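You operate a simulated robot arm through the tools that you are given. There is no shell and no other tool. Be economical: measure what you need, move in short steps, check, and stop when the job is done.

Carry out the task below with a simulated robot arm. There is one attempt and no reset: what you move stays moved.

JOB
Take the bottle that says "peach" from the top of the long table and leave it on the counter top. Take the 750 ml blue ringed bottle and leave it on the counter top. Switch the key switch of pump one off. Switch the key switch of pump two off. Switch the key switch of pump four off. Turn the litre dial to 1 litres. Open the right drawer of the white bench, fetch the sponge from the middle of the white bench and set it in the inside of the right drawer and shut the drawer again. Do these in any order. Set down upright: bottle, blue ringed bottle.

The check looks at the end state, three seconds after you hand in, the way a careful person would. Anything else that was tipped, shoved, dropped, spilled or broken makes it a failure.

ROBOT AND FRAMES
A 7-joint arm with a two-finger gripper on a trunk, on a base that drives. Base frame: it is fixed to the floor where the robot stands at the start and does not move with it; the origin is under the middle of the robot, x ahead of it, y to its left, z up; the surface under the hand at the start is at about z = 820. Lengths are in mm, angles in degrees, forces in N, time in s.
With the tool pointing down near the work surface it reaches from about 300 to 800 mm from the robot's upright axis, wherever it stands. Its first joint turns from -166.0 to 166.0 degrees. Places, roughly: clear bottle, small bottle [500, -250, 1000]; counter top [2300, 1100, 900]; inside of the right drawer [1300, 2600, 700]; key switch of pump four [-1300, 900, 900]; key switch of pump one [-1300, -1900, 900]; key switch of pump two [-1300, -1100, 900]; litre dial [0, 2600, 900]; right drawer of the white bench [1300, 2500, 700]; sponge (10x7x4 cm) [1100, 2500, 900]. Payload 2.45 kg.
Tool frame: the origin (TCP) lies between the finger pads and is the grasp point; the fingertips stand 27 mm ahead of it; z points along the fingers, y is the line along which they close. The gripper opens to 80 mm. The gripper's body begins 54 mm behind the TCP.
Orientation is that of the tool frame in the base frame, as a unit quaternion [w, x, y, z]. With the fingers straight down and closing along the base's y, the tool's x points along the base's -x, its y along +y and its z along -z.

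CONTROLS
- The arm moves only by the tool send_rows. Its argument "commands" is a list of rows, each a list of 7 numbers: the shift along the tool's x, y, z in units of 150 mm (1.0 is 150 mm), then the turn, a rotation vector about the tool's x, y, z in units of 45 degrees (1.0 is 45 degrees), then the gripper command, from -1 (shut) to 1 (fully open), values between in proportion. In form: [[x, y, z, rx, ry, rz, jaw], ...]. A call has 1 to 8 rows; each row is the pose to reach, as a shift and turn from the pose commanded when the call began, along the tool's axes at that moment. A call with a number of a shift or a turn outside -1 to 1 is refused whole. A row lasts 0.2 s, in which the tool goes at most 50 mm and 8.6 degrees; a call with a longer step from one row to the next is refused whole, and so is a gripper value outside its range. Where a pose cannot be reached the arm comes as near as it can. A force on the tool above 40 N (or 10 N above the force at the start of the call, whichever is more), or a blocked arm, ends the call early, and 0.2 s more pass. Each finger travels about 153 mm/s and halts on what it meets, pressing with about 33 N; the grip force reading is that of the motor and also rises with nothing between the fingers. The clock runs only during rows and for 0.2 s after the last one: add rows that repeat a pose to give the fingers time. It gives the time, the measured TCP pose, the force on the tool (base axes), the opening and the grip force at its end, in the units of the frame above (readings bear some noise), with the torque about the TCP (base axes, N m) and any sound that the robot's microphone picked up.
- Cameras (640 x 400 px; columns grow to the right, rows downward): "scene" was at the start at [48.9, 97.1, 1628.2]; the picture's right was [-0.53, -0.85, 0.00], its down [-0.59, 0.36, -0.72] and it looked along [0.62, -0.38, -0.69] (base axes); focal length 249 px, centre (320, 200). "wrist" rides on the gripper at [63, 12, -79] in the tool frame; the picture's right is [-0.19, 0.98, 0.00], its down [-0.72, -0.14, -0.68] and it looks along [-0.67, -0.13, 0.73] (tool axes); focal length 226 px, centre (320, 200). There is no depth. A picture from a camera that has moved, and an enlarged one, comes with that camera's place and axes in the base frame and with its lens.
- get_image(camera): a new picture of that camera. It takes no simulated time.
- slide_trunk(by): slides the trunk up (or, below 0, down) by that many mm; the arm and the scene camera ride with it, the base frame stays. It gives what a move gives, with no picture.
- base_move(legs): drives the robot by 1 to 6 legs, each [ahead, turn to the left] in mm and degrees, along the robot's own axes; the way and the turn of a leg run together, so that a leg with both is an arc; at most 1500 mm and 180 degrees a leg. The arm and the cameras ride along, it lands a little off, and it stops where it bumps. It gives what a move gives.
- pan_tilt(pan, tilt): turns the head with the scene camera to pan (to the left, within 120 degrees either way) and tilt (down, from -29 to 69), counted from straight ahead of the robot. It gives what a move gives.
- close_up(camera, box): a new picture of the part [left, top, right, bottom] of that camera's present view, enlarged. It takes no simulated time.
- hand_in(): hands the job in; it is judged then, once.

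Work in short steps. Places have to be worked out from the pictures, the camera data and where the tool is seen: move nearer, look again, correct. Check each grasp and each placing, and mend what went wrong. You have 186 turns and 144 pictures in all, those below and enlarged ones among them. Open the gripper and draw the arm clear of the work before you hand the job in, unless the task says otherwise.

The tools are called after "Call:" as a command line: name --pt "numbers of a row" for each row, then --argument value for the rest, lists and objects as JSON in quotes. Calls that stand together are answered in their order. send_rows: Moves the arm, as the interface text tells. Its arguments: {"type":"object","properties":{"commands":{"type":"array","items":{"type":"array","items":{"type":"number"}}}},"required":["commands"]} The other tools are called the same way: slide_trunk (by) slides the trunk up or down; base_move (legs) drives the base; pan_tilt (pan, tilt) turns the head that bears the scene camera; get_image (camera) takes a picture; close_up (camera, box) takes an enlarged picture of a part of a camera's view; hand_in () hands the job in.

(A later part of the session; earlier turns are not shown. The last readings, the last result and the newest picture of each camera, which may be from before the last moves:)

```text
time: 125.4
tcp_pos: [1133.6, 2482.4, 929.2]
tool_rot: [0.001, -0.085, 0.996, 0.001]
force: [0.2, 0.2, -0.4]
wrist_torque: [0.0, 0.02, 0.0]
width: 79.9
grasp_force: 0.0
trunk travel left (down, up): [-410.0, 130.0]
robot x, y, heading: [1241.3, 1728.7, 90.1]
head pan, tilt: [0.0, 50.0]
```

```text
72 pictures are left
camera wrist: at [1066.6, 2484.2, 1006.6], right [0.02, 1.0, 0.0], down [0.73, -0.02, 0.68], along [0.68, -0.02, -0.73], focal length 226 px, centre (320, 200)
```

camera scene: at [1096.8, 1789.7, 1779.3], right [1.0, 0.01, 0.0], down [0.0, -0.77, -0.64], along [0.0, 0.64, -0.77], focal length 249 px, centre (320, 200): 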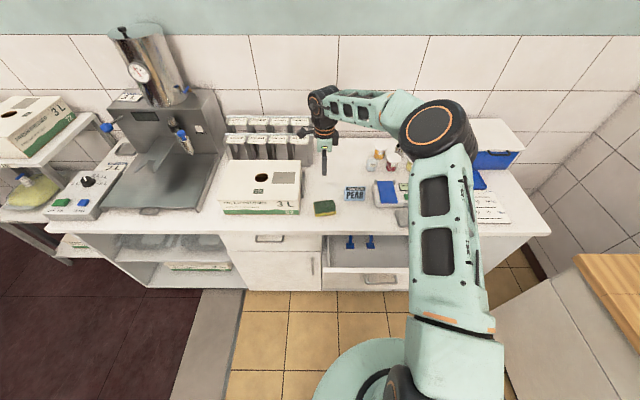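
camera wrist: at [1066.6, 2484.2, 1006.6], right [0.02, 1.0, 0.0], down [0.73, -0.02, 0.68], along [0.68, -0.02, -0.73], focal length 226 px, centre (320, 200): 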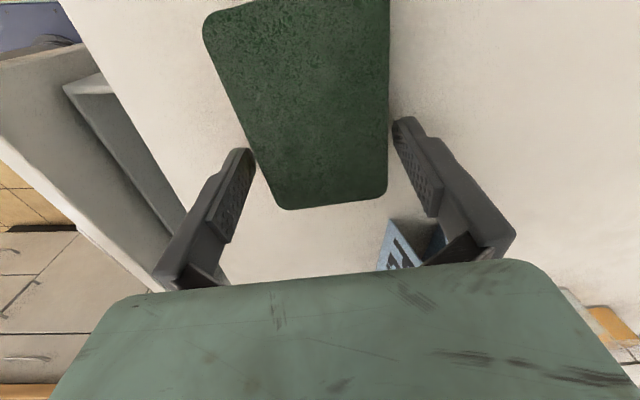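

The sponge now looks centred. I descend in small steps.

Call:
send_rows --pt "0 0 0.04 0 0 0 1" --pt "0 0 0.08 0 0 0 1" --pt "0 0 0.11 0 0 0 1" --pt "0 0 0.14 0 0 0 1" --pt "0 0 0.17 0 0 0 1"

Call:
get_image --camera "wrist"

```text
time: 126.3
tcp_pos: [1131.3, 2482.3, 917.2]
tool_rot: [0.0, -0.083, 0.997, 0.001]
force: [2.5, -7.9, 23.2]
wrist_torque: [-1.29, -0.26, -0.06]
width: 77.0
grasp_force: 0.0
trunk travel left (down, up): [-410.0, 130.0]
robot x, y, heading: [1237.8, 1735.1, 90.2]
head pan, tilt: [0.0, 50.0]
stopped in row 4: the force on the tool passed its limit at 45 N (the readings are from after the stop); the commanded pose is now the measured one
```

```text
71 pictures are left
camera wrist: at [1066.1, 2484.2, 996.7], right [0.03, 1.0, 0.0], down [0.73, -0.02, 0.68], along [0.68, -0.02, -0.73], focal length 226 px, centre (320, 200)
```

wrist: 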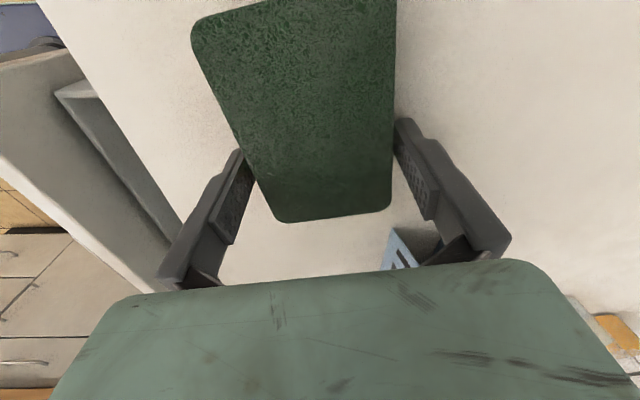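

The sponge's top edge occludes the tips, so they're already below its top. I ease up 2 mm and try closing here.

Call:
send_rows --pt "0 0 -0.015 0 0 0 0.9" --pt "0 0 -0.015 0 0 0 0.5" --pt "0 0 -0.015 0 0 0 -1" --pt "0 0 -0.015 0 0 0 -1"

Call:
get_image --camera "wrist"

Call:
close_up --camera "scene" --box '[280, 160, 380, 230]'

```text
time: 127.3
tcp_pos: [1131.4, 2482.6, 916.6]
tool_rot: [0.0, -0.084, 0.996, -0.001]
force: [-0.8, -0.5, 0.3]
wrist_torque: [0.0, -0.04, 0.03]
width: 62.8
grasp_force: 33.3
trunk travel left (down, up): [-410.0, 130.0]
robot x, y, heading: [1237.8, 1735.8, 90.4]
head pan, tilt: [0.0, 50.0]
```

```text
70 pictures are left
camera wrist: at [1065.8, 2484.9, 994.8], right [0.03, 1.0, 0.0], down [0.73, -0.02, 0.68], along [0.68, -0.02, -0.73], focal length 226 px, centre (320, 200)
```

wrist: 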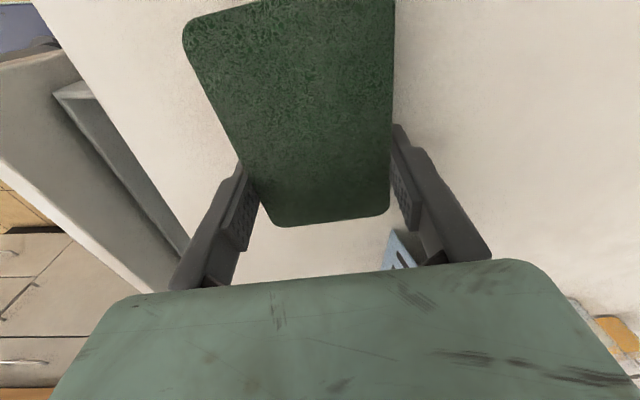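

```text
5.71 times, centred on (330, 195) of scene
camera zoom: at [1096.1, 1789.5, 1779.1], right [1.0, 0.01, 0.0], down [0.0, -0.77, -0.64], along [0.0, 0.64, -0.77], focal length 1421 px, centre (263, 229)
```

zoom: 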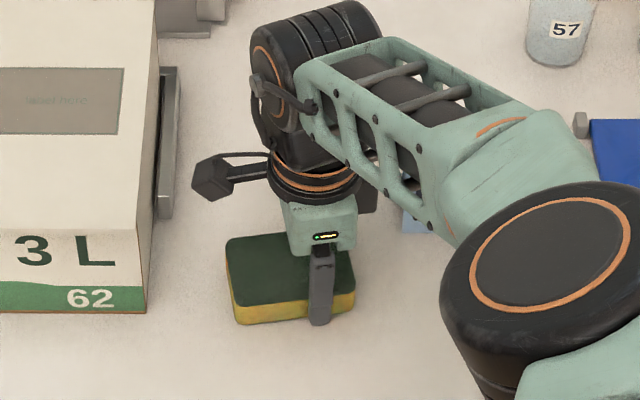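

Gripped at 62.8 mm; the fingers actually reach the bench (top ≈889). I lift and carry it over the open drawer.

Call:
send_rows --pt "0 0 -0.25 0 0 0 -1" --pt "0 0 -0.5 0 0 0 -1" --pt "0 0 -0.75 0 0 0 -1" --pt "0 0 -1 0 0 0 -1"

Call:
send_rows --pt "-0.18 -0.25 0 0 0 0.1 -1" --pt "-0.36 -0.51 0 0 0 0.21 -1" --pt "-0.542 -0.774 0 0 0 0.21 -1" --pt "-0.542 -0.774 0 0 0 0.21 -1"

Call:
get_image --camera "wrist"

Call:
get_image --camera "scene"

```text
time: 128.3
tcp_pos: [1131.7, 2483.5, 1066.5]
tool_rot: [0.0, -0.085, 0.996, -0.001]
force: [-0.7, 0.0, 0.1]
wrist_torque: [0.0, -0.01, -0.01]
width: 62.5
grasp_force: 33.0
trunk travel left (down, up): [-410.0, 130.0]
robot x, y, heading: [1236.6, 1734.8, 90.4]
head pan, tilt: [0.0, 50.0]
```

```text
time: 129.3
tcp_pos: [1231.0, 2382.5, 1065.2]
tool_rot: [0.0, -0.003, 1.0, -0.001]
force: [0.0, -0.2, -0.6]
wrist_torque: [0.0, 0.0, -0.02]
width: 62.6
grasp_force: 32.8
trunk travel left (down, up): [-410.0, 130.0]
robot x, y, heading: [1235.2, 1731.8, 90.4]
head pan, tilt: [0.0, 50.0]
```

```text
68 pictures are left
camera wrist: at [1165.8, 2395.0, 1144.1], right [0.19, 0.98, 0.0], down [0.72, -0.14, 0.68], along [0.67, -0.13, -0.73], focal length 226 px, centre (320, 200)
```

wrist: 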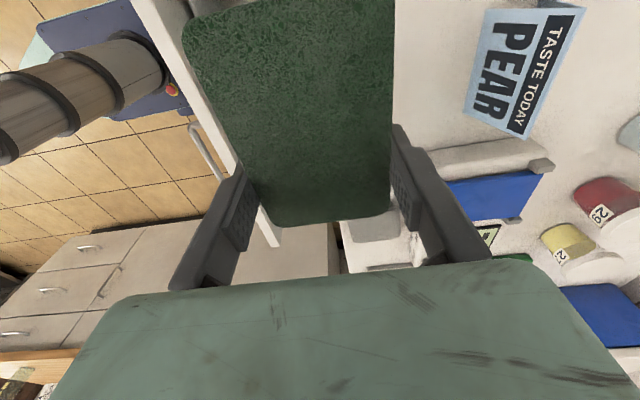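

```text
67 pictures are left
camera scene: at [1095.6, 1790.2, 1779.0], right [1.0, 0.01, 0.0], down [0.0, -0.77, -0.64], along [0.0, 0.64, -0.77], focal length 249 px, centre (320, 200)
```

scene: 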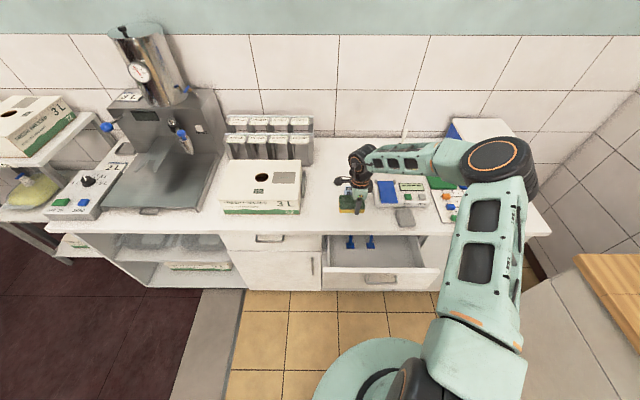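

Now over to (1380,2285) above the drawer's free right half, then look.

Call:
send_rows --pt "-0.25 -0.16 0 0 0 0 -1" --pt "-0.5 -0.33 0 0 0 0 -1" --pt "-0.75 -0.5 0 0 0 0 -1" --pt "-0.99 -0.65 0 0 0 0 -1" --pt "-0.99 -0.65 0.3 0 0 0 -1" --pt "-0.99 -0.65 0.5 0 0 0 -1" --pt "-0.99 -0.65 0.5 0 0 0 -1"

Call:
get_image --camera "wrist"

Call:
close_up --camera "scene" --box '[310, 180, 470, 300]'

```text
time: 130.9
tcp_pos: [1380.4, 2286.4, 989.0]
tool_rot: [0.0, -0.002, 1.0, 0.0]
force: [0.1, -0.7, -0.5]
wrist_torque: [0.04, -0.01, 0.0]
width: 63.0
grasp_force: 33.2
trunk travel left (down, up): [-410.0, 130.0]
robot x, y, heading: [1235.2, 1733.0, 90.3]
head pan, tilt: [0.0, 50.0]
```

```text
66 pictures are left
camera wrist: at [1315.3, 2299.3, 1068.2], right [0.19, 0.98, 0.0], down [0.72, -0.14, 0.68], along [0.67, -0.13, -0.73], focal length 226 px, centre (320, 200)
```

wrist: 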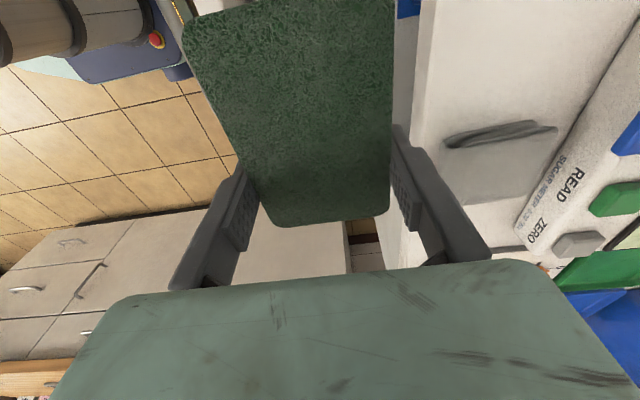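

```text
3.33 times, centred on (390, 240) of scene
camera zoom: at [1096.2, 1789.4, 1779.2], right [1.0, 0.01, 0.0], down [0.0, -0.77, -0.64], along [0.0, 0.64, -0.77], focal length 829 px, centre (87, 67)
```

zoom: 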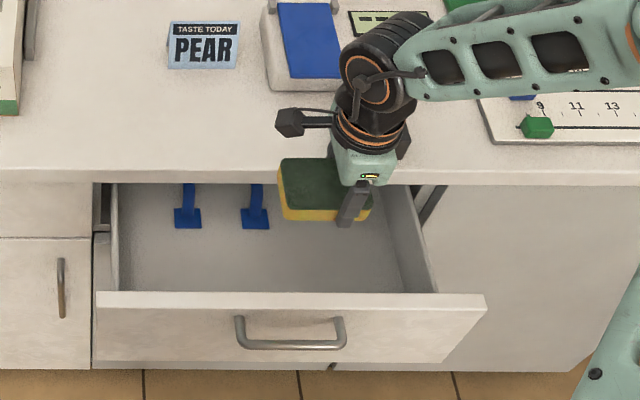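

Clear view: the sponge is above the drawer's free part. Descending.

Call:
send_rows --pt "0 -0.03 0.25 0 0 0 -1" --pt "0 -0.03 0.5 0 0 0 -1" --pt "0 -0.03 0.75 0 0 0 -1" --pt "0 -0.03 0.95 0 0 0 -1" --pt "0 -0.03 0.95 0 0 0 -1"

Call:
close_up --camera "scene" --box '[310, 180, 470, 300]'

```text
time: 132.1
tcp_pos: [1381.3, 2281.5, 848.5]
tool_rot: [0.0, -0.002, 1.0, -0.001]
force: [0.6, 0.3, -0.7]
wrist_torque: [-0.01, -0.01, 0.04]
width: 62.7
grasp_force: 33.0
trunk travel left (down, up): [-410.0, 130.0]
robot x, y, heading: [1239.4, 1730.6, 90.3]
head pan, tilt: [0.0, 50.0]
```

```text
3.33 times, centred on (390, 240) of scene
camera zoom: at [1096.3, 1789.3, 1779.2], right [1.0, 0.01, 0.0], down [0.0, -0.77, -0.64], along [0.0, 0.64, -0.77], focal length 829 px, centre (87, 67)
```

zoom: 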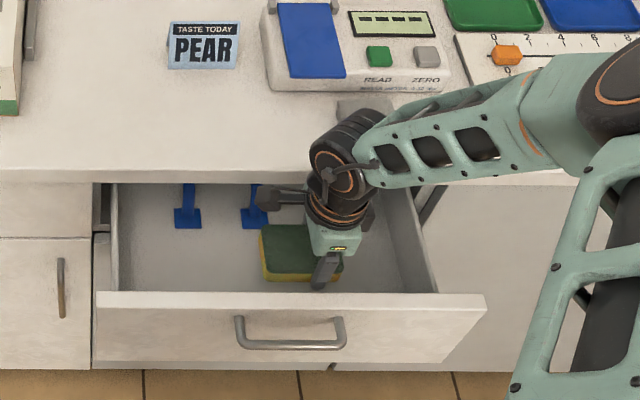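

Continue down slowly until contact with the drawer floor.

Call:
send_rows --pt "0 0 0.07 0 0 0 -1" --pt "0 0 0.14 0 0 0 -1" --pt "0 0 0.21 0 0 0 -1" --pt "0 0 0.27 0 0 0 -1" --pt "0 0 0.32 0 0 0 -1" --pt "0 0 0.37 0 0 0 -1" --pt "0 0 0.42 0 0 0 -1"

Call:
close_up --camera "scene" --box '[310, 180, 470, 300]'

```text
time: 133.7
tcp_pos: [1382.2, 2281.4, 786.8]
tool_rot: [0.0, -0.002, 1.0, 0.0]
force: [0.4, 0.5, -0.8]
wrist_torque: [0.03, 0.0, -0.03]
width: 62.7
grasp_force: 32.4
trunk travel left (down, up): [-410.0, 130.0]
robot x, y, heading: [1238.1, 1732.6, 90.3]
head pan, tilt: [0.0, 50.0]
```

```text
3.33 times, centred on (390, 240) of scene
camera zoom: at [1096.4, 1789.5, 1779.2], right [1.0, 0.01, 0.0], down [0.0, -0.77, -0.64], along [0.0, 0.64, -0.77], focal length 829 px, centre (87, 67)
```

zoom: 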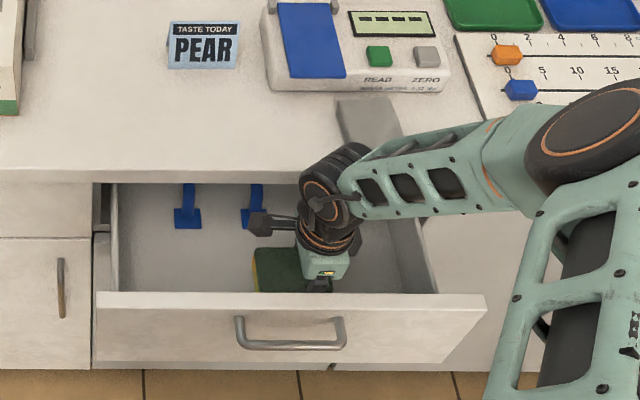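

No contact yet; a further slow descent.

Call:
send_rows --pt "0 0 0.05 0 0 0 -1" --pt "0 0 0.1 0 0 0 -1" --pt "0 0 0.15 0 0 0 -1" --pt "0 0 0.2 0 0 0 -1" --pt "0 0 0.25 0 0 0 -1" --pt "0 0 0.29 0 0 0 -1"

```text
time: 134.2
tcp_pos: [1382.1, 2287.7, 780.5]
tool_rot: [0.001, -0.001, 1.0, 0.004]
force: [-3.2, -0.5, 24.3]
wrist_torque: [-1.12, 0.05, -0.17]
width: 62.4
grasp_force: 32.5
trunk travel left (down, up): [-410.0, 130.0]
robot x, y, heading: [1238.9, 1729.9, 90.3]
head pan, tilt: [0.0, 50.0]
stopped in row 2: the force on the tool passed its limit at 51 N (the readings are from after the stop); the commanded pose is now the measured one
```

Contact: fingertips at z≈753 on the drawer floor. I ease up, open and rise.

Call:
send_rows --pt "0 0 -0.02 0 0 0 -1" --pt "0 0 -0.02 0 0 0 0.9" --pt "0 0 -0.02 0 0 0 0.9" --pt "0 0 -0.15 0 0 0 0.9" --pt "0 0 -0.45 0 0 0 0.9" --pt "0 0 -0.75 0 0 0 0.9" --pt "0 0 -1 0 0 0 0.9"

Call:
send_rows --pt "0 0 -0.3 0 0 0 0.5" --pt "0 0 -0.6 0 0 0 0" --pt "0 0 -0.9 0 0 0 -1" --pt "0 0 -1 0 0 0 -1"

Call:
close_up --camera "scene" --box '[310, 180, 470, 300]'

```text
time: 135.8
tcp_pos: [1380.7, 2283.0, 930.4]
tool_rot: [0.0, -0.002, 1.0, 0.001]
force: [-0.6, 0.5, 0.4]
wrist_torque: [0.0, -0.03, 0.0]
width: 75.8
grasp_force: 0.1
trunk travel left (down, up): [-410.0, 130.0]
robot x, y, heading: [1239.0, 1730.0, 90.1]
head pan, tilt: [0.0, 50.0]
```

```text
time: 136.8
tcp_pos: [1380.4, 2284.0, 1078.1]
tool_rot: [0.0, -0.002, 1.0, 0.002]
force: [0.2, -0.2, 0.1]
wrist_torque: [-0.02, 0.03, -0.05]
width: 0.1
grasp_force: 28.9
trunk travel left (down, up): [-410.0, 130.0]
robot x, y, heading: [1239.0, 1735.4, 90.1]
head pan, tilt: [0.0, 50.0]
```

```text
3.33 times, centred on (390, 240) of scene
camera zoom: at [1096.3, 1789.6, 1779.1], right [1.0, 0.01, 0.0], down [0.0, -0.77, -0.64], along [0.0, 0.64, -0.77], focal length 829 px, centre (87, 67)
```

zoom: 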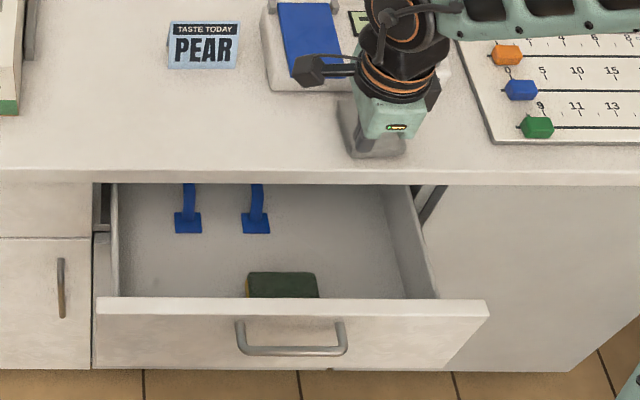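

The sponge lies inside. To shut, I rotate the closed gripper to its slim side and place it in front of the handle bar.

Call:
send_rows --pt "0.05 -0.1 0 0 0 -0.166 -1" --pt "0.1 -0.2 0 0 0 -0.333 -1" --pt "0.16 -0.3 0 0 0 -0.5 -1" --pt "0.22 -0.4 0 0 0 -0.666 -1" --pt "0.27 -0.5 0 0 0 -0.833 -1" --pt "0.32 -0.6 0 0 0 -1 -1"

Call:
send_rows --pt "0.07 -0.07 0 0 0 -0.166 -1" --pt "0.13 -0.13 0 0 0 -0.333 -1" --pt "0.2 -0.2 0 0 0 -0.5 -1" --pt "0.26 -0.26 0 0 0 -0.666 -1" --pt "0.33 -0.33 0 0 0 -0.833 -1" --pt "0.396 -0.396 0 0 0 -1 -1" --pt "0.396 -0.396 0 0 0 -1 -1"

Call:
send_rows --pt "0 0 0.3 0 0 0 -1" --pt "0 0 0.6 0 0 0 -1" --pt "0 0 0.9 0 0 0 -1" --pt "0 0 0.9 0 0 0 -1"

Call:
close_up --camera "scene" --box '[310, 180, 500, 340]'

```text
time: 138.2
tcp_pos: [1332.6, 2192.6, 1078.4]
tool_rot: [0.0, -0.385, 0.923, 0.002]
force: [-0.2, 0.3, 0.9]
wrist_torque: [0.01, -0.01, 0.02]
width: 0.0
grasp_force: 29.8
trunk travel left (down, up): [-410.0, 130.0]
robot x, y, heading: [1237.2, 1731.1, 90.3]
head pan, tilt: [0.0, 50.0]
```

```text
time: 139.8
tcp_pos: [1334.1, 2110.9, 1076.8]
tool_rot: [-0.002, 0.708, -0.706, -0.002]
force: [0.4, 0.3, -0.1]
wrist_torque: [-0.01, 0.0, -0.02]
width: 0.1
grasp_force: 29.5
trunk travel left (down, up): [-410.0, 130.0]
robot x, y, heading: [1239.5, 1731.7, 90.2]
head pan, tilt: [0.0, 50.0]
```

```text
time: 140.8
tcp_pos: [1332.1, 2108.6, 944.0]
tool_rot: [-0.001, 0.709, -0.705, -0.001]
force: [0.3, -0.3, -0.5]
wrist_torque: [0.01, -0.02, -0.01]
width: 0.0
grasp_force: 30.2
trunk travel left (down, up): [-410.0, 130.0]
robot x, y, heading: [1240.0, 1730.5, 90.3]
head pan, tilt: [0.0, 50.0]
```

```text
2.50 times, centred on (405, 260) of scene
camera zoom: at [1096.5, 1788.8, 1779.3], right [1.0, 0.01, 0.0], down [0.0, -0.77, -0.64], along [0.0, 0.64, -0.77], focal length 622 px, centre (108, 50)
```

zoom: 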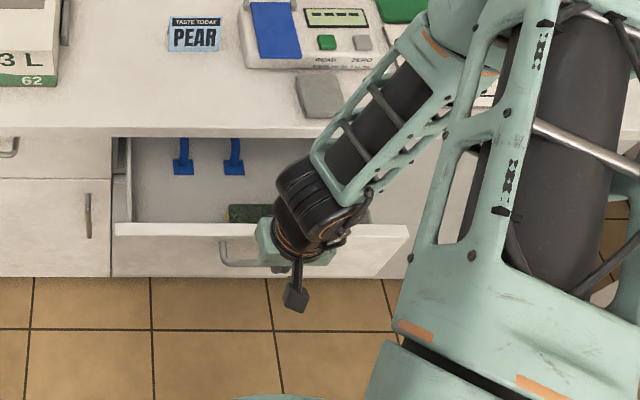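

Descend to z≈830 in front of the bar, then push +y.

Call:
send_rows --pt "0 0 0.3 0 0 0 -1" --pt "0 0 0.6 0 0 0 -1" --pt "0 0 0.76 0 0 0 -1" --pt "0 0 0.76 0 0 0 -1"

Call:
send_rows --pt "-0.12 0 0 0 0 0 -1" --pt "-0.25 0 0 0 0 0 -1" --pt "-0.4 0 0 0 0 0 -1" --pt "-0.55 0 0 0 0 0 -1" --pt "-0.7 0 0 0 0 0 -1" --pt "-0.85 0 0 0 0 0 -1" --pt "-1 0 0 0 0 0 -1"

Call:
get_image --camera "wrist"

```text
time: 141.8
tcp_pos: [1330.7, 2109.9, 828.6]
tool_rot: [-0.001, 0.708, -0.706, -0.002]
force: [0.3, -0.1, 1.5]
wrist_torque: [-0.01, 0.02, -0.01]
width: 0.0
grasp_force: 30.2
trunk travel left (down, up): [-410.0, 130.0]
robot x, y, heading: [1237.1, 1728.8, 90.4]
head pan, tilt: [0.0, 50.0]
```

```text
time: 143.4
tcp_pos: [1333.1, 2260.5, 827.6]
tool_rot: [-0.002, 0.709, -0.706, -0.002]
force: [-0.3, 0.0, 0.0]
wrist_torque: [0.03, -0.01, 0.02]
width: 0.3
grasp_force: 30.4
trunk travel left (down, up): [-410.0, 130.0]
robot x, y, heading: [1236.5, 1729.8, 90.1]
head pan, tilt: [0.0, 50.0]
```

```text
60 pictures are left
camera wrist: at [1320.0, 2197.2, 907.0], right [-0.98, 0.19, 0.0], down [0.14, 0.72, 0.68], along [0.13, 0.67, -0.73], focal length 226 px, centre (320, 200)
```

wrist: 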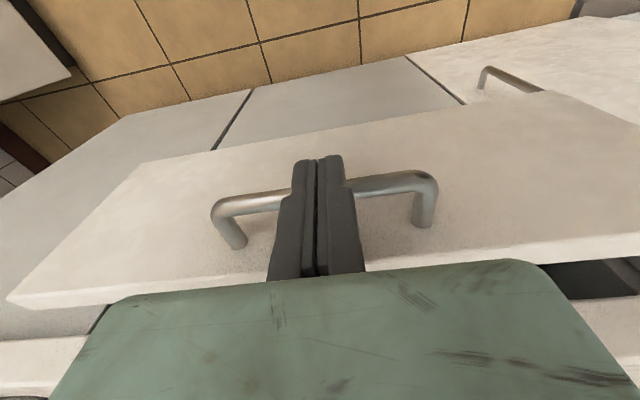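

Pushing the bar well at its centre. Continue until it seats.

Call:
send_rows --pt "-0.13 0 0 0 0 0 -1" --pt "-0.26 0 0 0 0 0 -1" --pt "-0.39 0 0 0 0 0 -1" --pt "-0.47 0 0 0 0 0 -1" --pt "-0.53 0 0 0 0 0 -1" --pt "-0.59 0 0 0 0 0 -1" --pt "-0.65 0 0 0 0 0 -1"

Call:
get_image --camera "wrist"

```text
time: 144.9
tcp_pos: [1333.7, 2340.2, 826.4]
tool_rot: [0.007, 0.709, -0.705, 0.006]
force: [0.2, -11.5, 3.6]
wrist_torque: [-0.16, 0.1, 0.05]
width: 6.0
grasp_force: 29.4
trunk travel left (down, up): [-410.0, 130.0]
robot x, y, heading: [1238.1, 1733.8, 90.3]
head pan, tilt: [0.0, 50.0]
stopped in row 7: the force on the tool passed its limit at 49 N (the readings are from after the stop); the commanded pose is now the measured one
```

```text
59 pictures are left
camera wrist: at [1319.7, 2277.7, 905.6], right [-0.98, 0.19, 0.0], down [0.14, 0.73, 0.67], along [0.13, 0.65, -0.75], focal length 226 px, centre (320, 200)
```

wrist: 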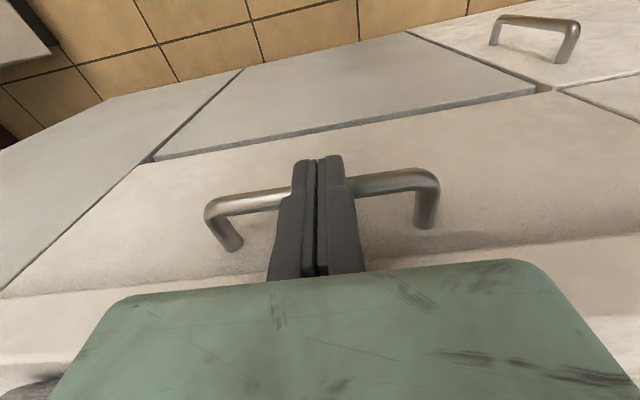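

The drawer is flush shut. I back off, rise, and drive to the litre dial end of the bench.

Call:
send_rows --pt "0.2 0 0 0 0 0 -1" --pt "0.5 0 0 0 0 0 -1" --pt "0.7 0 -0.2 0 0 0 -1" --pt "0.7 0 -0.5 0 0 0 -1" --pt "0.7 0 -0.8 0 0 0 -1" --pt "0.7 0 -1 0 0 0 -1"

Call:
send_rows --pt "0 0 -0.3 0 0 0 -1" --pt "0 0 -0.6 0 0 0 -1" --pt "0 0 -0.9 0 0 0 -1" --pt "0 0 -1 0 0 0 -1"

Call:
base_move --legs '[[0, 90], [1080, 0], [0, -90], [170, 0]]'

Call:
pan_tilt --pan 5 --tilt 50

Call:
get_image --camera "scene"

```text
time: 146.3
tcp_pos: [1332.5, 2236.0, 979.3]
tool_rot: [0.006, 0.709, -0.705, 0.005]
force: [0.2, 0.6, -0.1]
wrist_torque: [0.03, -0.02, 0.01]
width: 0.0
grasp_force: 30.1
trunk travel left (down, up): [-410.0, 130.0]
robot x, y, heading: [1239.9, 1729.0, 90.4]
head pan, tilt: [0.0, 50.0]
```

```text
time: 147.3
tcp_pos: [1335.3, 2240.5, 1129.0]
tool_rot: [0.007, 0.708, -0.706, 0.005]
force: [-0.1, 0.1, 0.2]
wrist_torque: [-0.04, -0.02, -0.01]
width: 0.0
grasp_force: 29.9
trunk travel left (down, up): [-410.0, 130.0]
robot x, y, heading: [1239.9, 1732.2, 90.4]
head pan, tilt: [0.0, 50.0]
```

```text
time: 161.8
tcp_pos: [238.8, 2391.3, 1128.9]
tool_rot: [0.006, 0.712, -0.702, 0.005]
force: [0.3, -0.2, -0.2]
wrist_torque: [-0.02, 0.0, 0.01]
width: 0.0
grasp_force: 29.3
trunk travel left (down, up): [-410.0, 130.0]
robot x, y, heading: [147.8, 1881.0, 90.8]
head pan, tilt: [0.0, 50.0]
```

```text
time: 162.5
tcp_pos: [238.7, 2391.6, 1129.2]
tool_rot: [0.006, 0.712, -0.702, 0.005]
force: [-0.2, -0.8, -0.4]
wrist_torque: [0.0, 0.03, 0.02]
width: 0.0
grasp_force: 29.7
trunk travel left (down, up): [-410.0, 130.0]
robot x, y, heading: [146.8, 1880.7, 91.3]
head pan, tilt: [5.0, 50.0]
```

```text
58 pictures are left
camera scene: at [-2.4, 1934.9, 1779.2], right [0.99, 0.1, 0.0], down [0.08, -0.76, -0.64], along [-0.07, 0.64, -0.77], focal length 249 px, centre (320, 200)
```

scene: 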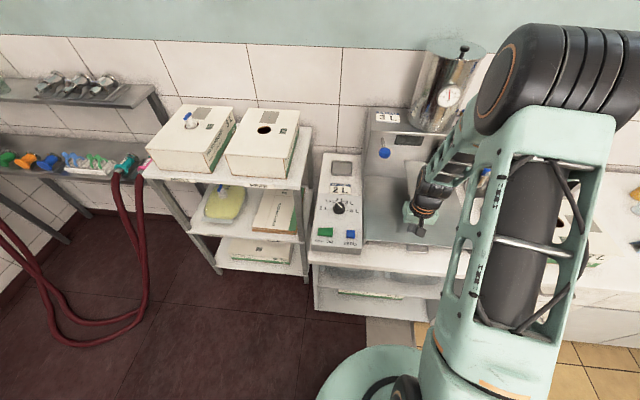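

Call:
close_up --camera "scene" --box '[300, 140, 380, 260]'

Call:
close_up --camera "scene" --box '[320, 175, 365, 245]'

```text
3.33 times, centred on (340, 200) of scene
camera zoom: at [-2.4, 1934.9, 1779.2], right [0.99, 0.1, 0.0], down [0.08, -0.76, -0.64], along [-0.07, 0.64, -0.77], focal length 829 px, centre (253, 200)
```

zoom: 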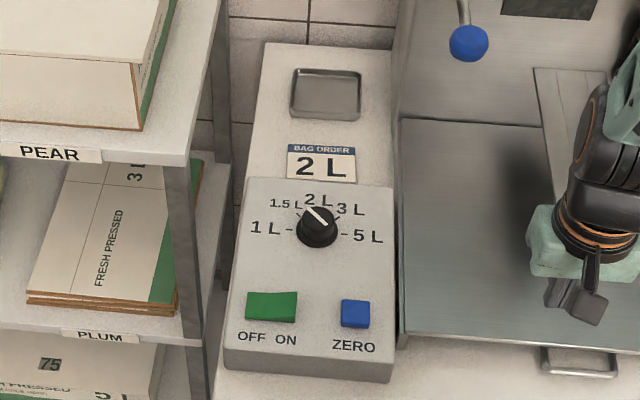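

```text
5.71 times, centred on (342, 210) of scene
camera zoom: at [-2.4, 1934.9, 1779.2], right [0.99, 0.1, 0.0], down [0.08, -0.76, -0.64], along [-0.07, 0.64, -0.77], focal length 1421 px, centre (191, 143)
```

zoom: 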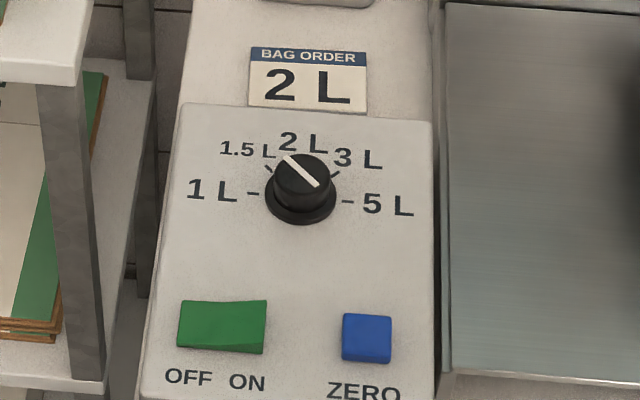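

The dial points at 1.5 L; it must turn 45° counter‑clockwise (seen from above) to 1 L. I move the tool above the knob (≈(6,2578)).

Call:
send_rows --pt "-0.15 0.19 0 0 0 0 0.6" --pt "-0.3 0.38 0 0 0 0 0.6" --pt "-0.45 0.57 0 0 0 0 0.6" --pt "-0.6 0.77 0 0 0 0 0.6"

Call:
send_rows --pt "-0.15 0.19 0 0 0 0 0.6" --pt "-0.3 0.38 0 0 0 0 0.6" --pt "-0.45 0.57 0 0 0 0 0.6" --pt "-0.6 0.77 0 0 0 0 0.6" --pt "-0.6 0.77 0 0 0 0 0.6"

Call:
get_image --camera "wrist"

```text
time: 163.5
tcp_pos: [121.6, 2478.8, 1128.2]
tool_rot: [0.006, 0.712, -0.702, 0.005]
force: [-0.6, 0.1, 0.5]
wrist_torque: [-0.01, 0.0, 0.0]
width: 63.9
grasp_force: 0.0
trunk travel left (down, up): [-410.0, 130.0]
robot x, y, heading: [148.2, 1879.4, 90.7]
head pan, tilt: [5.0, 50.0]
```

```text
time: 164.7
tcp_pos: [5.1, 2566.4, 1125.4]
tool_rot: [0.006, 0.711, -0.703, 0.005]
force: [0.0, 1.2, 0.1]
wrist_torque: [0.0, -0.02, 0.01]
width: 64.1
grasp_force: 0.0
trunk travel left (down, up): [-410.0, 130.0]
robot x, y, heading: [146.6, 1876.2, 91.1]
head pan, tilt: [5.0, 50.0]
```

```text
55 pictures are left
camera wrist: at [-7.3, 2505.2, 1204.5], right [-0.98, 0.18, 0.0], down [0.13, 0.73, 0.67], along [0.12, 0.66, -0.74], focal length 226 px, centre (320, 200)
```

wrist: 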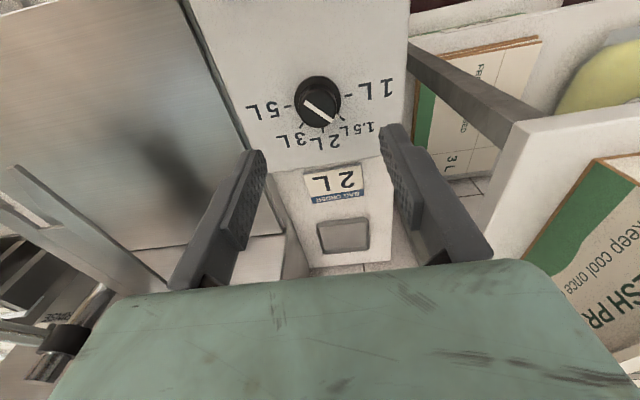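

Knob top triangulates to (7,2583,978). I centre over it and descend with the jaws open around it.

Call:
send_rows --pt "-0.113 -0.013 0.1 0 0 0 0.6" --pt "-0.113 -0.013 0.4 0 0 0 0.6" --pt "-0.113 -0.013 0.65 0 0 0 0.6" --pt "-0.113 -0.013 0.65 0 0 0 0.6"

Call:
get_image --camera "wrist"

```text
time: 165.7
tcp_pos: [6.4, 2582.0, 1029.0]
tool_rot: [0.006, 0.712, -0.702, 0.005]
force: [-0.1, 0.6, 0.3]
wrist_torque: [0.04, -0.02, 0.02]
width: 63.8
grasp_force: 0.1
trunk travel left (down, up): [-410.0, 130.0]
robot x, y, heading: [147.9, 1880.3, 90.9]
head pan, tilt: [5.0, 50.0]
```

```text
54 pictures are left
camera wrist: at [-7.2, 2521.0, 1107.3], right [-0.98, 0.18, 0.0], down [0.13, 0.73, 0.67], along [0.12, 0.66, -0.74], focal length 226 px, centre (320, 200)
```

wrist: 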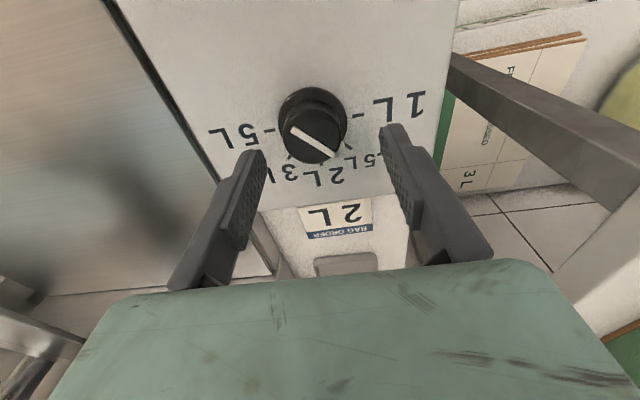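

Aligned within 2 mm. Descend 45 mm and close gently on the knob.

Call:
send_rows --pt "0 -0.01 0.12 0 0 0 0.6" --pt "0 -0.01 0.22 0 0 0 0.6" --pt "0 -0.01 0.29 0 0 0 0.6" --pt "0 -0.01 0.29 0 0 0 -1" --pt "0 -0.01 0.29 0 0 0 -1" --pt "0 -0.01 0.29 0 0 0 -1"

Call:
get_image --camera "wrist"

```text
time: 167.1
tcp_pos: [12.2, 2580.5, 981.7]
tool_rot: [0.008, 0.711, -0.703, 0.008]
force: [26.9, -7.7, -19.0]
wrist_torque: [-0.05, -0.61, -0.3]
width: 39.2
grasp_force: 45.1
trunk travel left (down, up): [-410.0, 130.0]
robot x, y, heading: [148.6, 1882.2, 91.2]
head pan, tilt: [5.0, 50.0]
```

```text
53 pictures are left
camera wrist: at [0.3, 2519.4, 1062.2], right [-0.98, 0.18, 0.0], down [0.13, 0.73, 0.67], along [0.12, 0.66, -0.75], focal length 226 px, centre (320, 200)
```

wrist: 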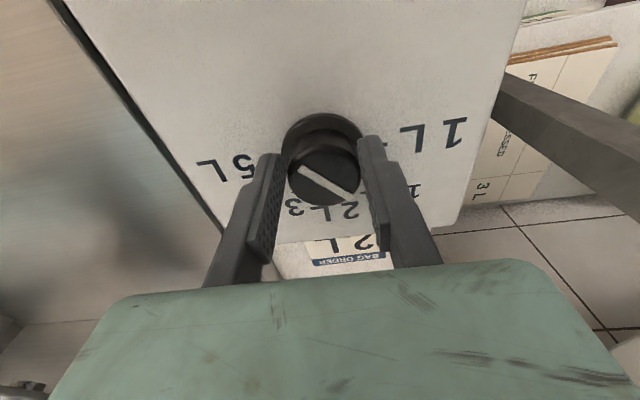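

Gripped (39 mm). I relieve the side load and turn −45° about tool z (CCW from above).

Call:
send_rows --pt "0 -0.03 0 0 0 0 -1" --pt "0 -0.03 0 0 0 -0.166 -1" --pt "0 -0.03 0 0 0 -0.333 -1" --pt "0 -0.03 0 0 0 -0.5 -1" --pt "0 -0.03 0 0 0 -0.666 -1" --pt "0 -0.03 0 0 0 -0.833 -1" --pt "0 -0.03 0 0 0 -1 -1" --pt "0 -0.03 0 0 0 -1 -1"

Call:
close_up --camera "scene" --box '[310, 165, 375, 245]'

Call:
get_image --camera "wrist"

```text
time: 168.5
tcp_pos: [20.5, 2581.9, 983.4]
tool_rot: [0.005, 0.889, -0.458, 0.008]
force: [8.8, 1.7, -2.3]
wrist_torque: [0.22, -0.47, -0.1]
width: 38.3
grasp_force: 45.1
trunk travel left (down, up): [-410.0, 130.0]
robot x, y, heading: [148.1, 1880.2, 90.7]
head pan, tilt: [5.0, 50.0]
stopped in row 6: the force on the tool passed its limit at 44 N (the readings are from after the stop); the commanded pose is now the measured one
```

```text
5.00 times, centred on (342, 205) of scene
camera zoom: at [-3.3, 1935.7, 1779.3], right [0.99, 0.1, 0.0], down [0.08, -0.76, -0.64], along [-0.07, 0.64, -0.77], focal length 1244 px, centre (208, 175)
```

zoom: 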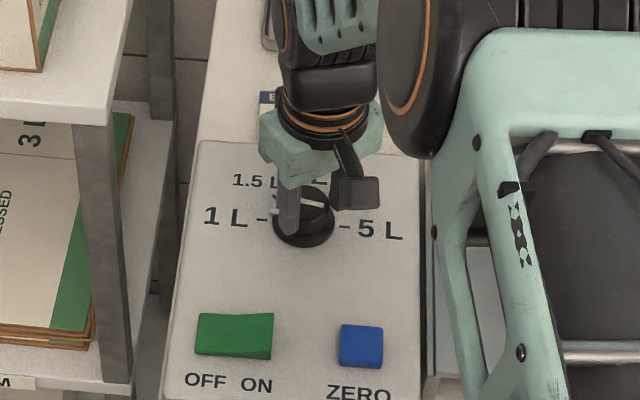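

```text
51 pictures are left
camera wrist: at [45.4, 2525.3, 1063.3], right [-0.91, -0.41, 0.0], down [-0.31, 0.68, 0.67], along [-0.27, 0.61, -0.74], focal length 226 px, centre (320, 200)
```

wrist: 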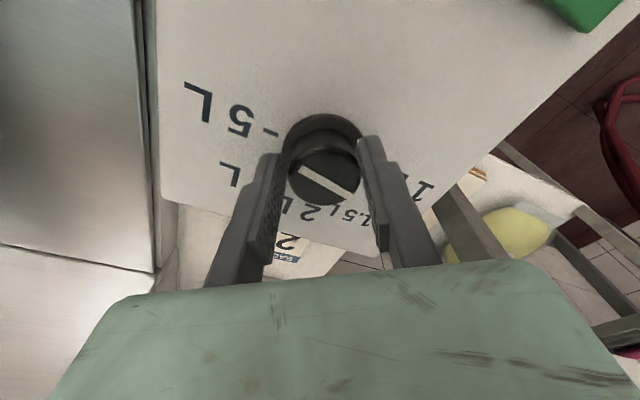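

The turn got ~35° before the side force stopped it. I release and rise to check the pointer.

Call:
send_rows --pt "0 0 0 0 0 0 0.2" --pt "0 0 0 0 0 0 0.6" --pt "0 0 -0.1 0 0 0 0.6" --pt "0 0 -0.3 0 0 0 0.6" --pt "0 0 -0.5 0 0 0 0.6" --pt "0 0 -0.5 0 0 0 0.6"

Call:
get_image --camera "wrist"

Call:
close_up --camera "scene" --box '[320, 175, 365, 245]'

```text
time: 169.9
tcp_pos: [18.6, 2582.8, 1060.0]
tool_rot: [0.006, 0.889, -0.458, 0.007]
force: [-0.1, 0.3, -1.3]
wrist_torque: [0.02, 0.0, 0.03]
width: 64.0
grasp_force: 0.1
trunk travel left (down, up): [-410.0, 130.0]
robot x, y, heading: [146.2, 1880.7, 91.0]
head pan, tilt: [5.0, 50.0]
```

```text
50 pictures are left
camera wrist: at [43.8, 2524.9, 1140.3], right [-0.91, -0.41, 0.0], down [-0.31, 0.68, 0.67], along [-0.28, 0.61, -0.74], focal length 226 px, centre (320, 200)
```

wrist: 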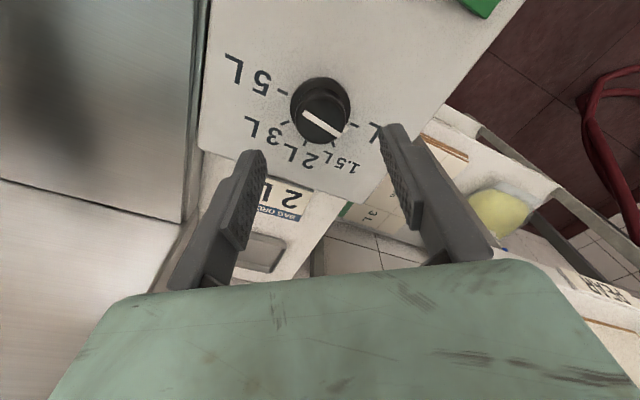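

```text
5.71 times, centred on (342, 210) of scene
camera zoom: at [-2.6, 1935.7, 1779.1], right [0.99, 0.1, 0.0], down [0.08, -0.76, -0.64], along [-0.07, 0.64, -0.77], focal length 1421 px, centre (191, 143)
```

zoom: 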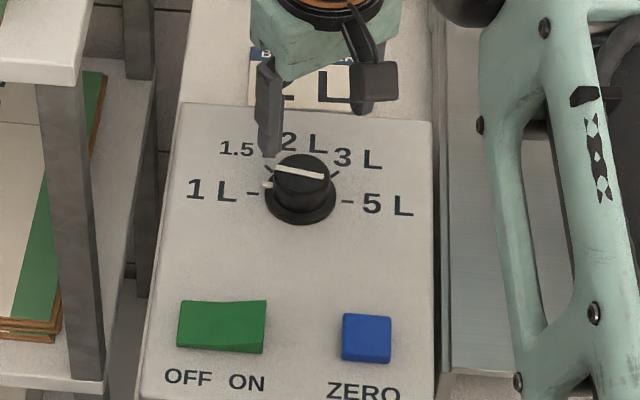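

The pointer now lies along the 1 L tick (within ~3°). Done there. I raise the trunk, retract the arm and back away, heading for pump four.

Call:
slide_trunk --by 120

Call:
send_rows --pt "0.2 0.03 0 0 0 0.15 0" --pt "0.4 0.06 0 0 0 0.3 0" --pt "0.6 0.09 0 0 0 0.45 0" --pt "0.8 0.12 0 0 0 0.6 0" --pt "0.9 0.12 0 0 0 0.77 0"

Call:
send_rows --pt "0.25 0 0 0 0 0 0" --pt "0.5 0 0 0 0 0 0" --pt "0.75 0 0 0 0 0 0" --pt "0.9 0 0 0 0 0 0"

Call:
base_move --legs '[[-300, 0], [0, 133], [983, 0], [0, -44]]'

Call:
pan_tilt --pan 15 --tilt 40

Call:
get_image --camera "scene"

```text
time: 171.4
tcp_pos: [19.4, 2582.6, 1181.0]
tool_rot: [0.007, 0.889, -0.458, 0.007]
force: [0.1, 0.0, 0.2]
wrist_torque: [0.0, 0.01, 0.01]
width: 64.2
grasp_force: 0.1
trunk travel left (down, up): [-530.0, 10.0]
robot x, y, heading: [150.2, 1876.3, 91.0]
head pan, tilt: [5.0, 50.0]
```

```text
time: 172.6
tcp_pos: [83.6, 2460.1, 1182.0]
tool_rot: [0.004, 0.712, -0.702, 0.007]
force: [0.3, 0.0, 0.2]
wrist_torque: [0.01, 0.02, 0.03]
width: 40.0
grasp_force: 0.0
trunk travel left (down, up): [-530.0, 10.0]
robot x, y, heading: [147.8, 1882.1, 91.0]
head pan, tilt: [5.0, 50.0]
```

```text
time: 173.6
tcp_pos: [84.4, 2325.0, 1184.6]
tool_rot: [0.003, 0.712, -0.702, 0.008]
force: [0.6, 0.4, 0.5]
wrist_torque: [0.01, 0.01, -0.04]
width: 40.1
grasp_force: 0.1
trunk travel left (down, up): [-530.0, 10.0]
robot x, y, heading: [145.1, 1880.1, 90.9]
head pan, tilt: [5.0, 50.0]
```

```text
time: 188.2
tcp_pos: [-993.6, 827.2, 1184.1]
tool_rot: [-0.003, 1.0, -0.001, 0.008]
force: [0.4, 0.2, -0.3]
wrist_torque: [0.03, -0.01, 0.02]
width: 39.7
grasp_force: 0.1
trunk travel left (down, up): [-530.0, 10.0]
robot x, y, heading: [-545.0, 881.2, 179.8]
head pan, tilt: [5.0, 50.0]
```

```text
time: 188.9
tcp_pos: [-996.2, 826.2, 1185.4]
tool_rot: [-0.003, 1.0, -0.001, 0.008]
force: [0.5, -0.3, 0.1]
wrist_torque: [0.0, -0.02, 0.03]
width: 39.9
grasp_force: 0.0
trunk travel left (down, up): [-530.0, 10.0]
robot x, y, heading: [-547.0, 879.8, 179.8]
head pan, tilt: [15.0, 40.0]
```

```text
48 pictures are left
camera scene: at [-612.6, 719.3, 1913.3], right [-0.26, 0.97, 0.0], down [0.62, 0.16, -0.77], along [-0.74, -0.2, -0.64], focal length 249 px, centre (320, 200)
```

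scene: 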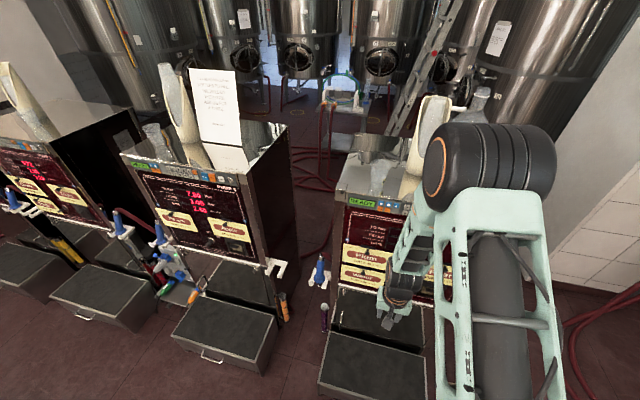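

I check pump 4's panel with the wrist camera.

Call:
get_image --camera "wrist"

Call:
close_up --camera "scene" --box '[320, 180, 480, 300]'

```text
47 pictures are left
camera wrist: at [-934.1, 814.1, 1264.2], right [-0.2, -0.98, -0.01], down [-0.73, 0.14, 0.67], along [-0.66, 0.14, -0.74], focal length 226 px, centre (320, 200)
```

wrist: 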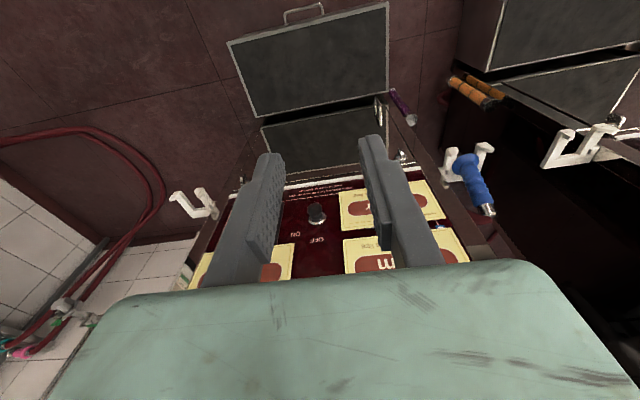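

```text
3.33 times, centred on (400, 240) of scene
camera zoom: at [-612.6, 719.3, 1913.3], right [-0.26, 0.97, 0.0], down [0.62, 0.16, -0.77], along [-0.74, -0.2, -0.64], focal length 829 px, centre (53, 67)
```

zoom: 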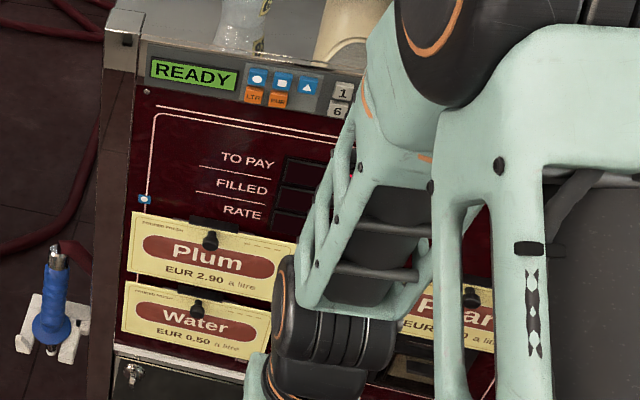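

Call:
close_up --camera "wrist" --box '[270, 180, 360, 270]'

```text
4.44 times, centred on (315, 225) of wrist
camera zoom: at [-934.1, 814.1, 1264.2], right [-0.2, -0.98, -0.01], down [-0.73, 0.14, 0.67], along [-0.66, 0.14, -0.74], focal length 1005 px, centre (342, 89)
```

zoom: 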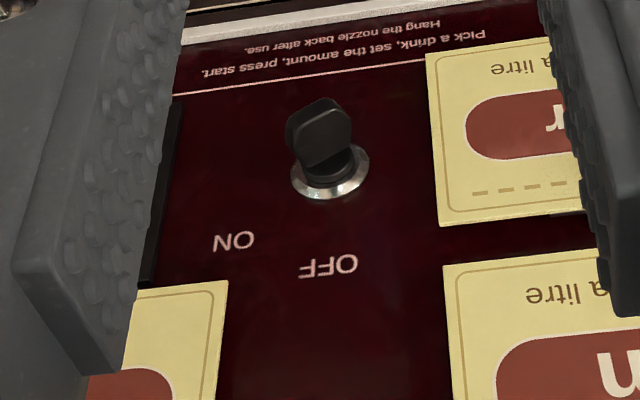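

Key barrel triangulates to (-1327, 904, 895); OFF is straight up, ON 45° to the right, the key stands at ON. I move forward a bit at height, then rotate the tool horizontal with a 45° roll to match the key bow.

Call:
send_rows --pt "-0.25 0 0 0 0 0 0" --pt "-0.5 0 0 0 0 0 0" --pt "-0.75 0 0 0 0 0 0" --pt "-0.9 0 0 0 0 0 0"

Call:
send_rows --pt "0 0 0 -0.065 -0.157 0.065 0" --pt "0 0 0 -0.13 -0.314 0.13 0" --pt "0 0 0 -0.195 -0.471 0.195 0" --pt "0 0 0 -0.2606 -0.629 0.2606 0"

Call:
send_rows --pt "0 0 0 -0.065 -0.157 0.065 0" --pt "0 0 0 -0.13 -0.314 0.13 0" --pt "0 0 0 -0.195 -0.471 0.195 0" --pt "0 0 0 -0.2606 -0.629 0.2606 0"

Call:
send_rows --pt "0 0 0 -0.065 -0.157 0.065 0" --pt "0 0 0 -0.13 -0.314 0.13 0" --pt "0 0 0 -0.195 -0.471 0.195 0" --pt "0 0 0 -0.2606 -0.629 0.2606 0" --pt "0 0 0 -0.2606 -0.629 0.2606 0"

Call:
slide_trunk --by -290

Call:
get_image --camera "wrist"

```text
time: 189.9
tcp_pos: [-1130.1, 826.9, 1183.1]
tool_rot: [-0.003, 1.0, -0.001, 0.009]
force: [0.0, 0.2, 0.6]
wrist_torque: [-0.04, 0.03, 0.0]
width: 39.9
grasp_force: 0.1
trunk travel left (down, up): [-530.0, 10.0]
robot x, y, heading: [-548.1, 881.2, 179.8]
head pan, tilt: [15.0, 40.0]
```

```text
time: 190.9
tcp_pos: [-1129.7, 827.0, 1183.0]
tool_rot: [0.097, 0.961, -0.103, -0.237]
force: [0.0, -0.6, -0.6]
wrist_torque: [0.02, -0.01, 0.03]
width: 39.9
grasp_force: 0.0
trunk travel left (down, up): [-530.0, 10.0]
robot x, y, heading: [-549.9, 879.4, 179.9]
head pan, tilt: [15.0, 40.0]
```

```text
time: 191.9
tcp_pos: [-1130.7, 827.5, 1183.6]
tool_rot: [0.19, 0.844, -0.195, -0.462]
force: [0.3, 0.3, -0.8]
wrist_torque: [0.02, -0.02, 0.0]
width: 40.1
grasp_force: 0.0
trunk travel left (down, up): [-530.0, 10.0]
robot x, y, heading: [-545.3, 882.9, 179.7]
head pan, tilt: [15.0, 40.0]
```

```text
time: 193.1
tcp_pos: [-1131.3, 828.0, 1184.1]
tool_rot: [0.267, 0.658, -0.273, -0.649]
force: [-0.5, -0.3, 0.3]
wrist_torque: [0.0, -0.04, -0.02]
width: 40.2
grasp_force: 0.0
trunk travel left (down, up): [-530.0, 10.0]
robot x, y, heading: [-546.9, 882.4, 180.0]
head pan, tilt: [15.0, 40.0]
```

```text
time: 196.0
tcp_pos: [-1129.9, 826.1, 892.4]
tool_rot: [0.266, 0.659, -0.271, -0.649]
force: [0.9, -0.6, -0.1]
wrist_torque: [-0.01, 0.0, -0.01]
width: 39.8
grasp_force: 0.1
trunk travel left (down, up): [-240.0, 300.0]
robot x, y, heading: [-549.3, 881.0, 180.0]
head pan, tilt: [15.0, 40.0]
```

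```text
44 pictures are left
camera wrist: at [-1051.5, 774.1, 856.9], right [-0.01, -0.56, 0.83], down [0.68, 0.6, 0.42], along [-0.74, 0.57, 0.37], focal length 226 px, centre (320, 200)
```

wrist: 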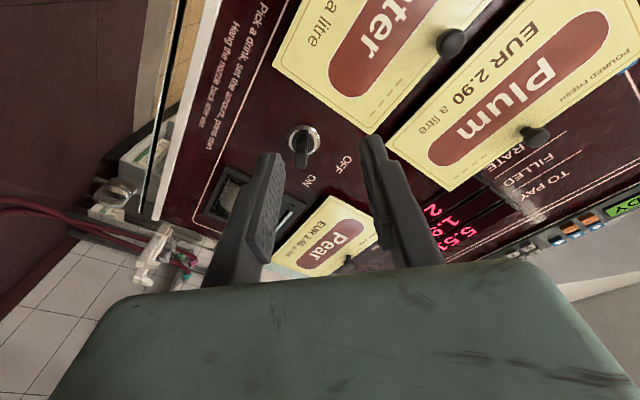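

Call:
close_up --camera "wrist" --box '[265, 105, 345, 185]'

```text
5.00 times, centred on (305, 145) of wrist
camera zoom: at [-1051.5, 774.1, 856.9], right [-0.01, -0.56, 0.83], down [0.68, 0.6, 0.42], along [-0.74, 0.57, 0.37], focal length 1130 px, centre (395, 475)
```

zoom: 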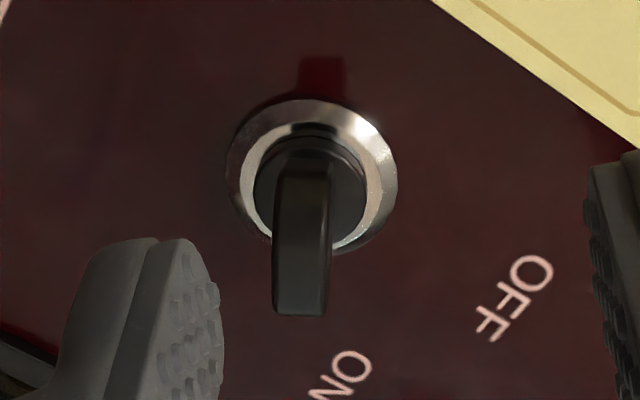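

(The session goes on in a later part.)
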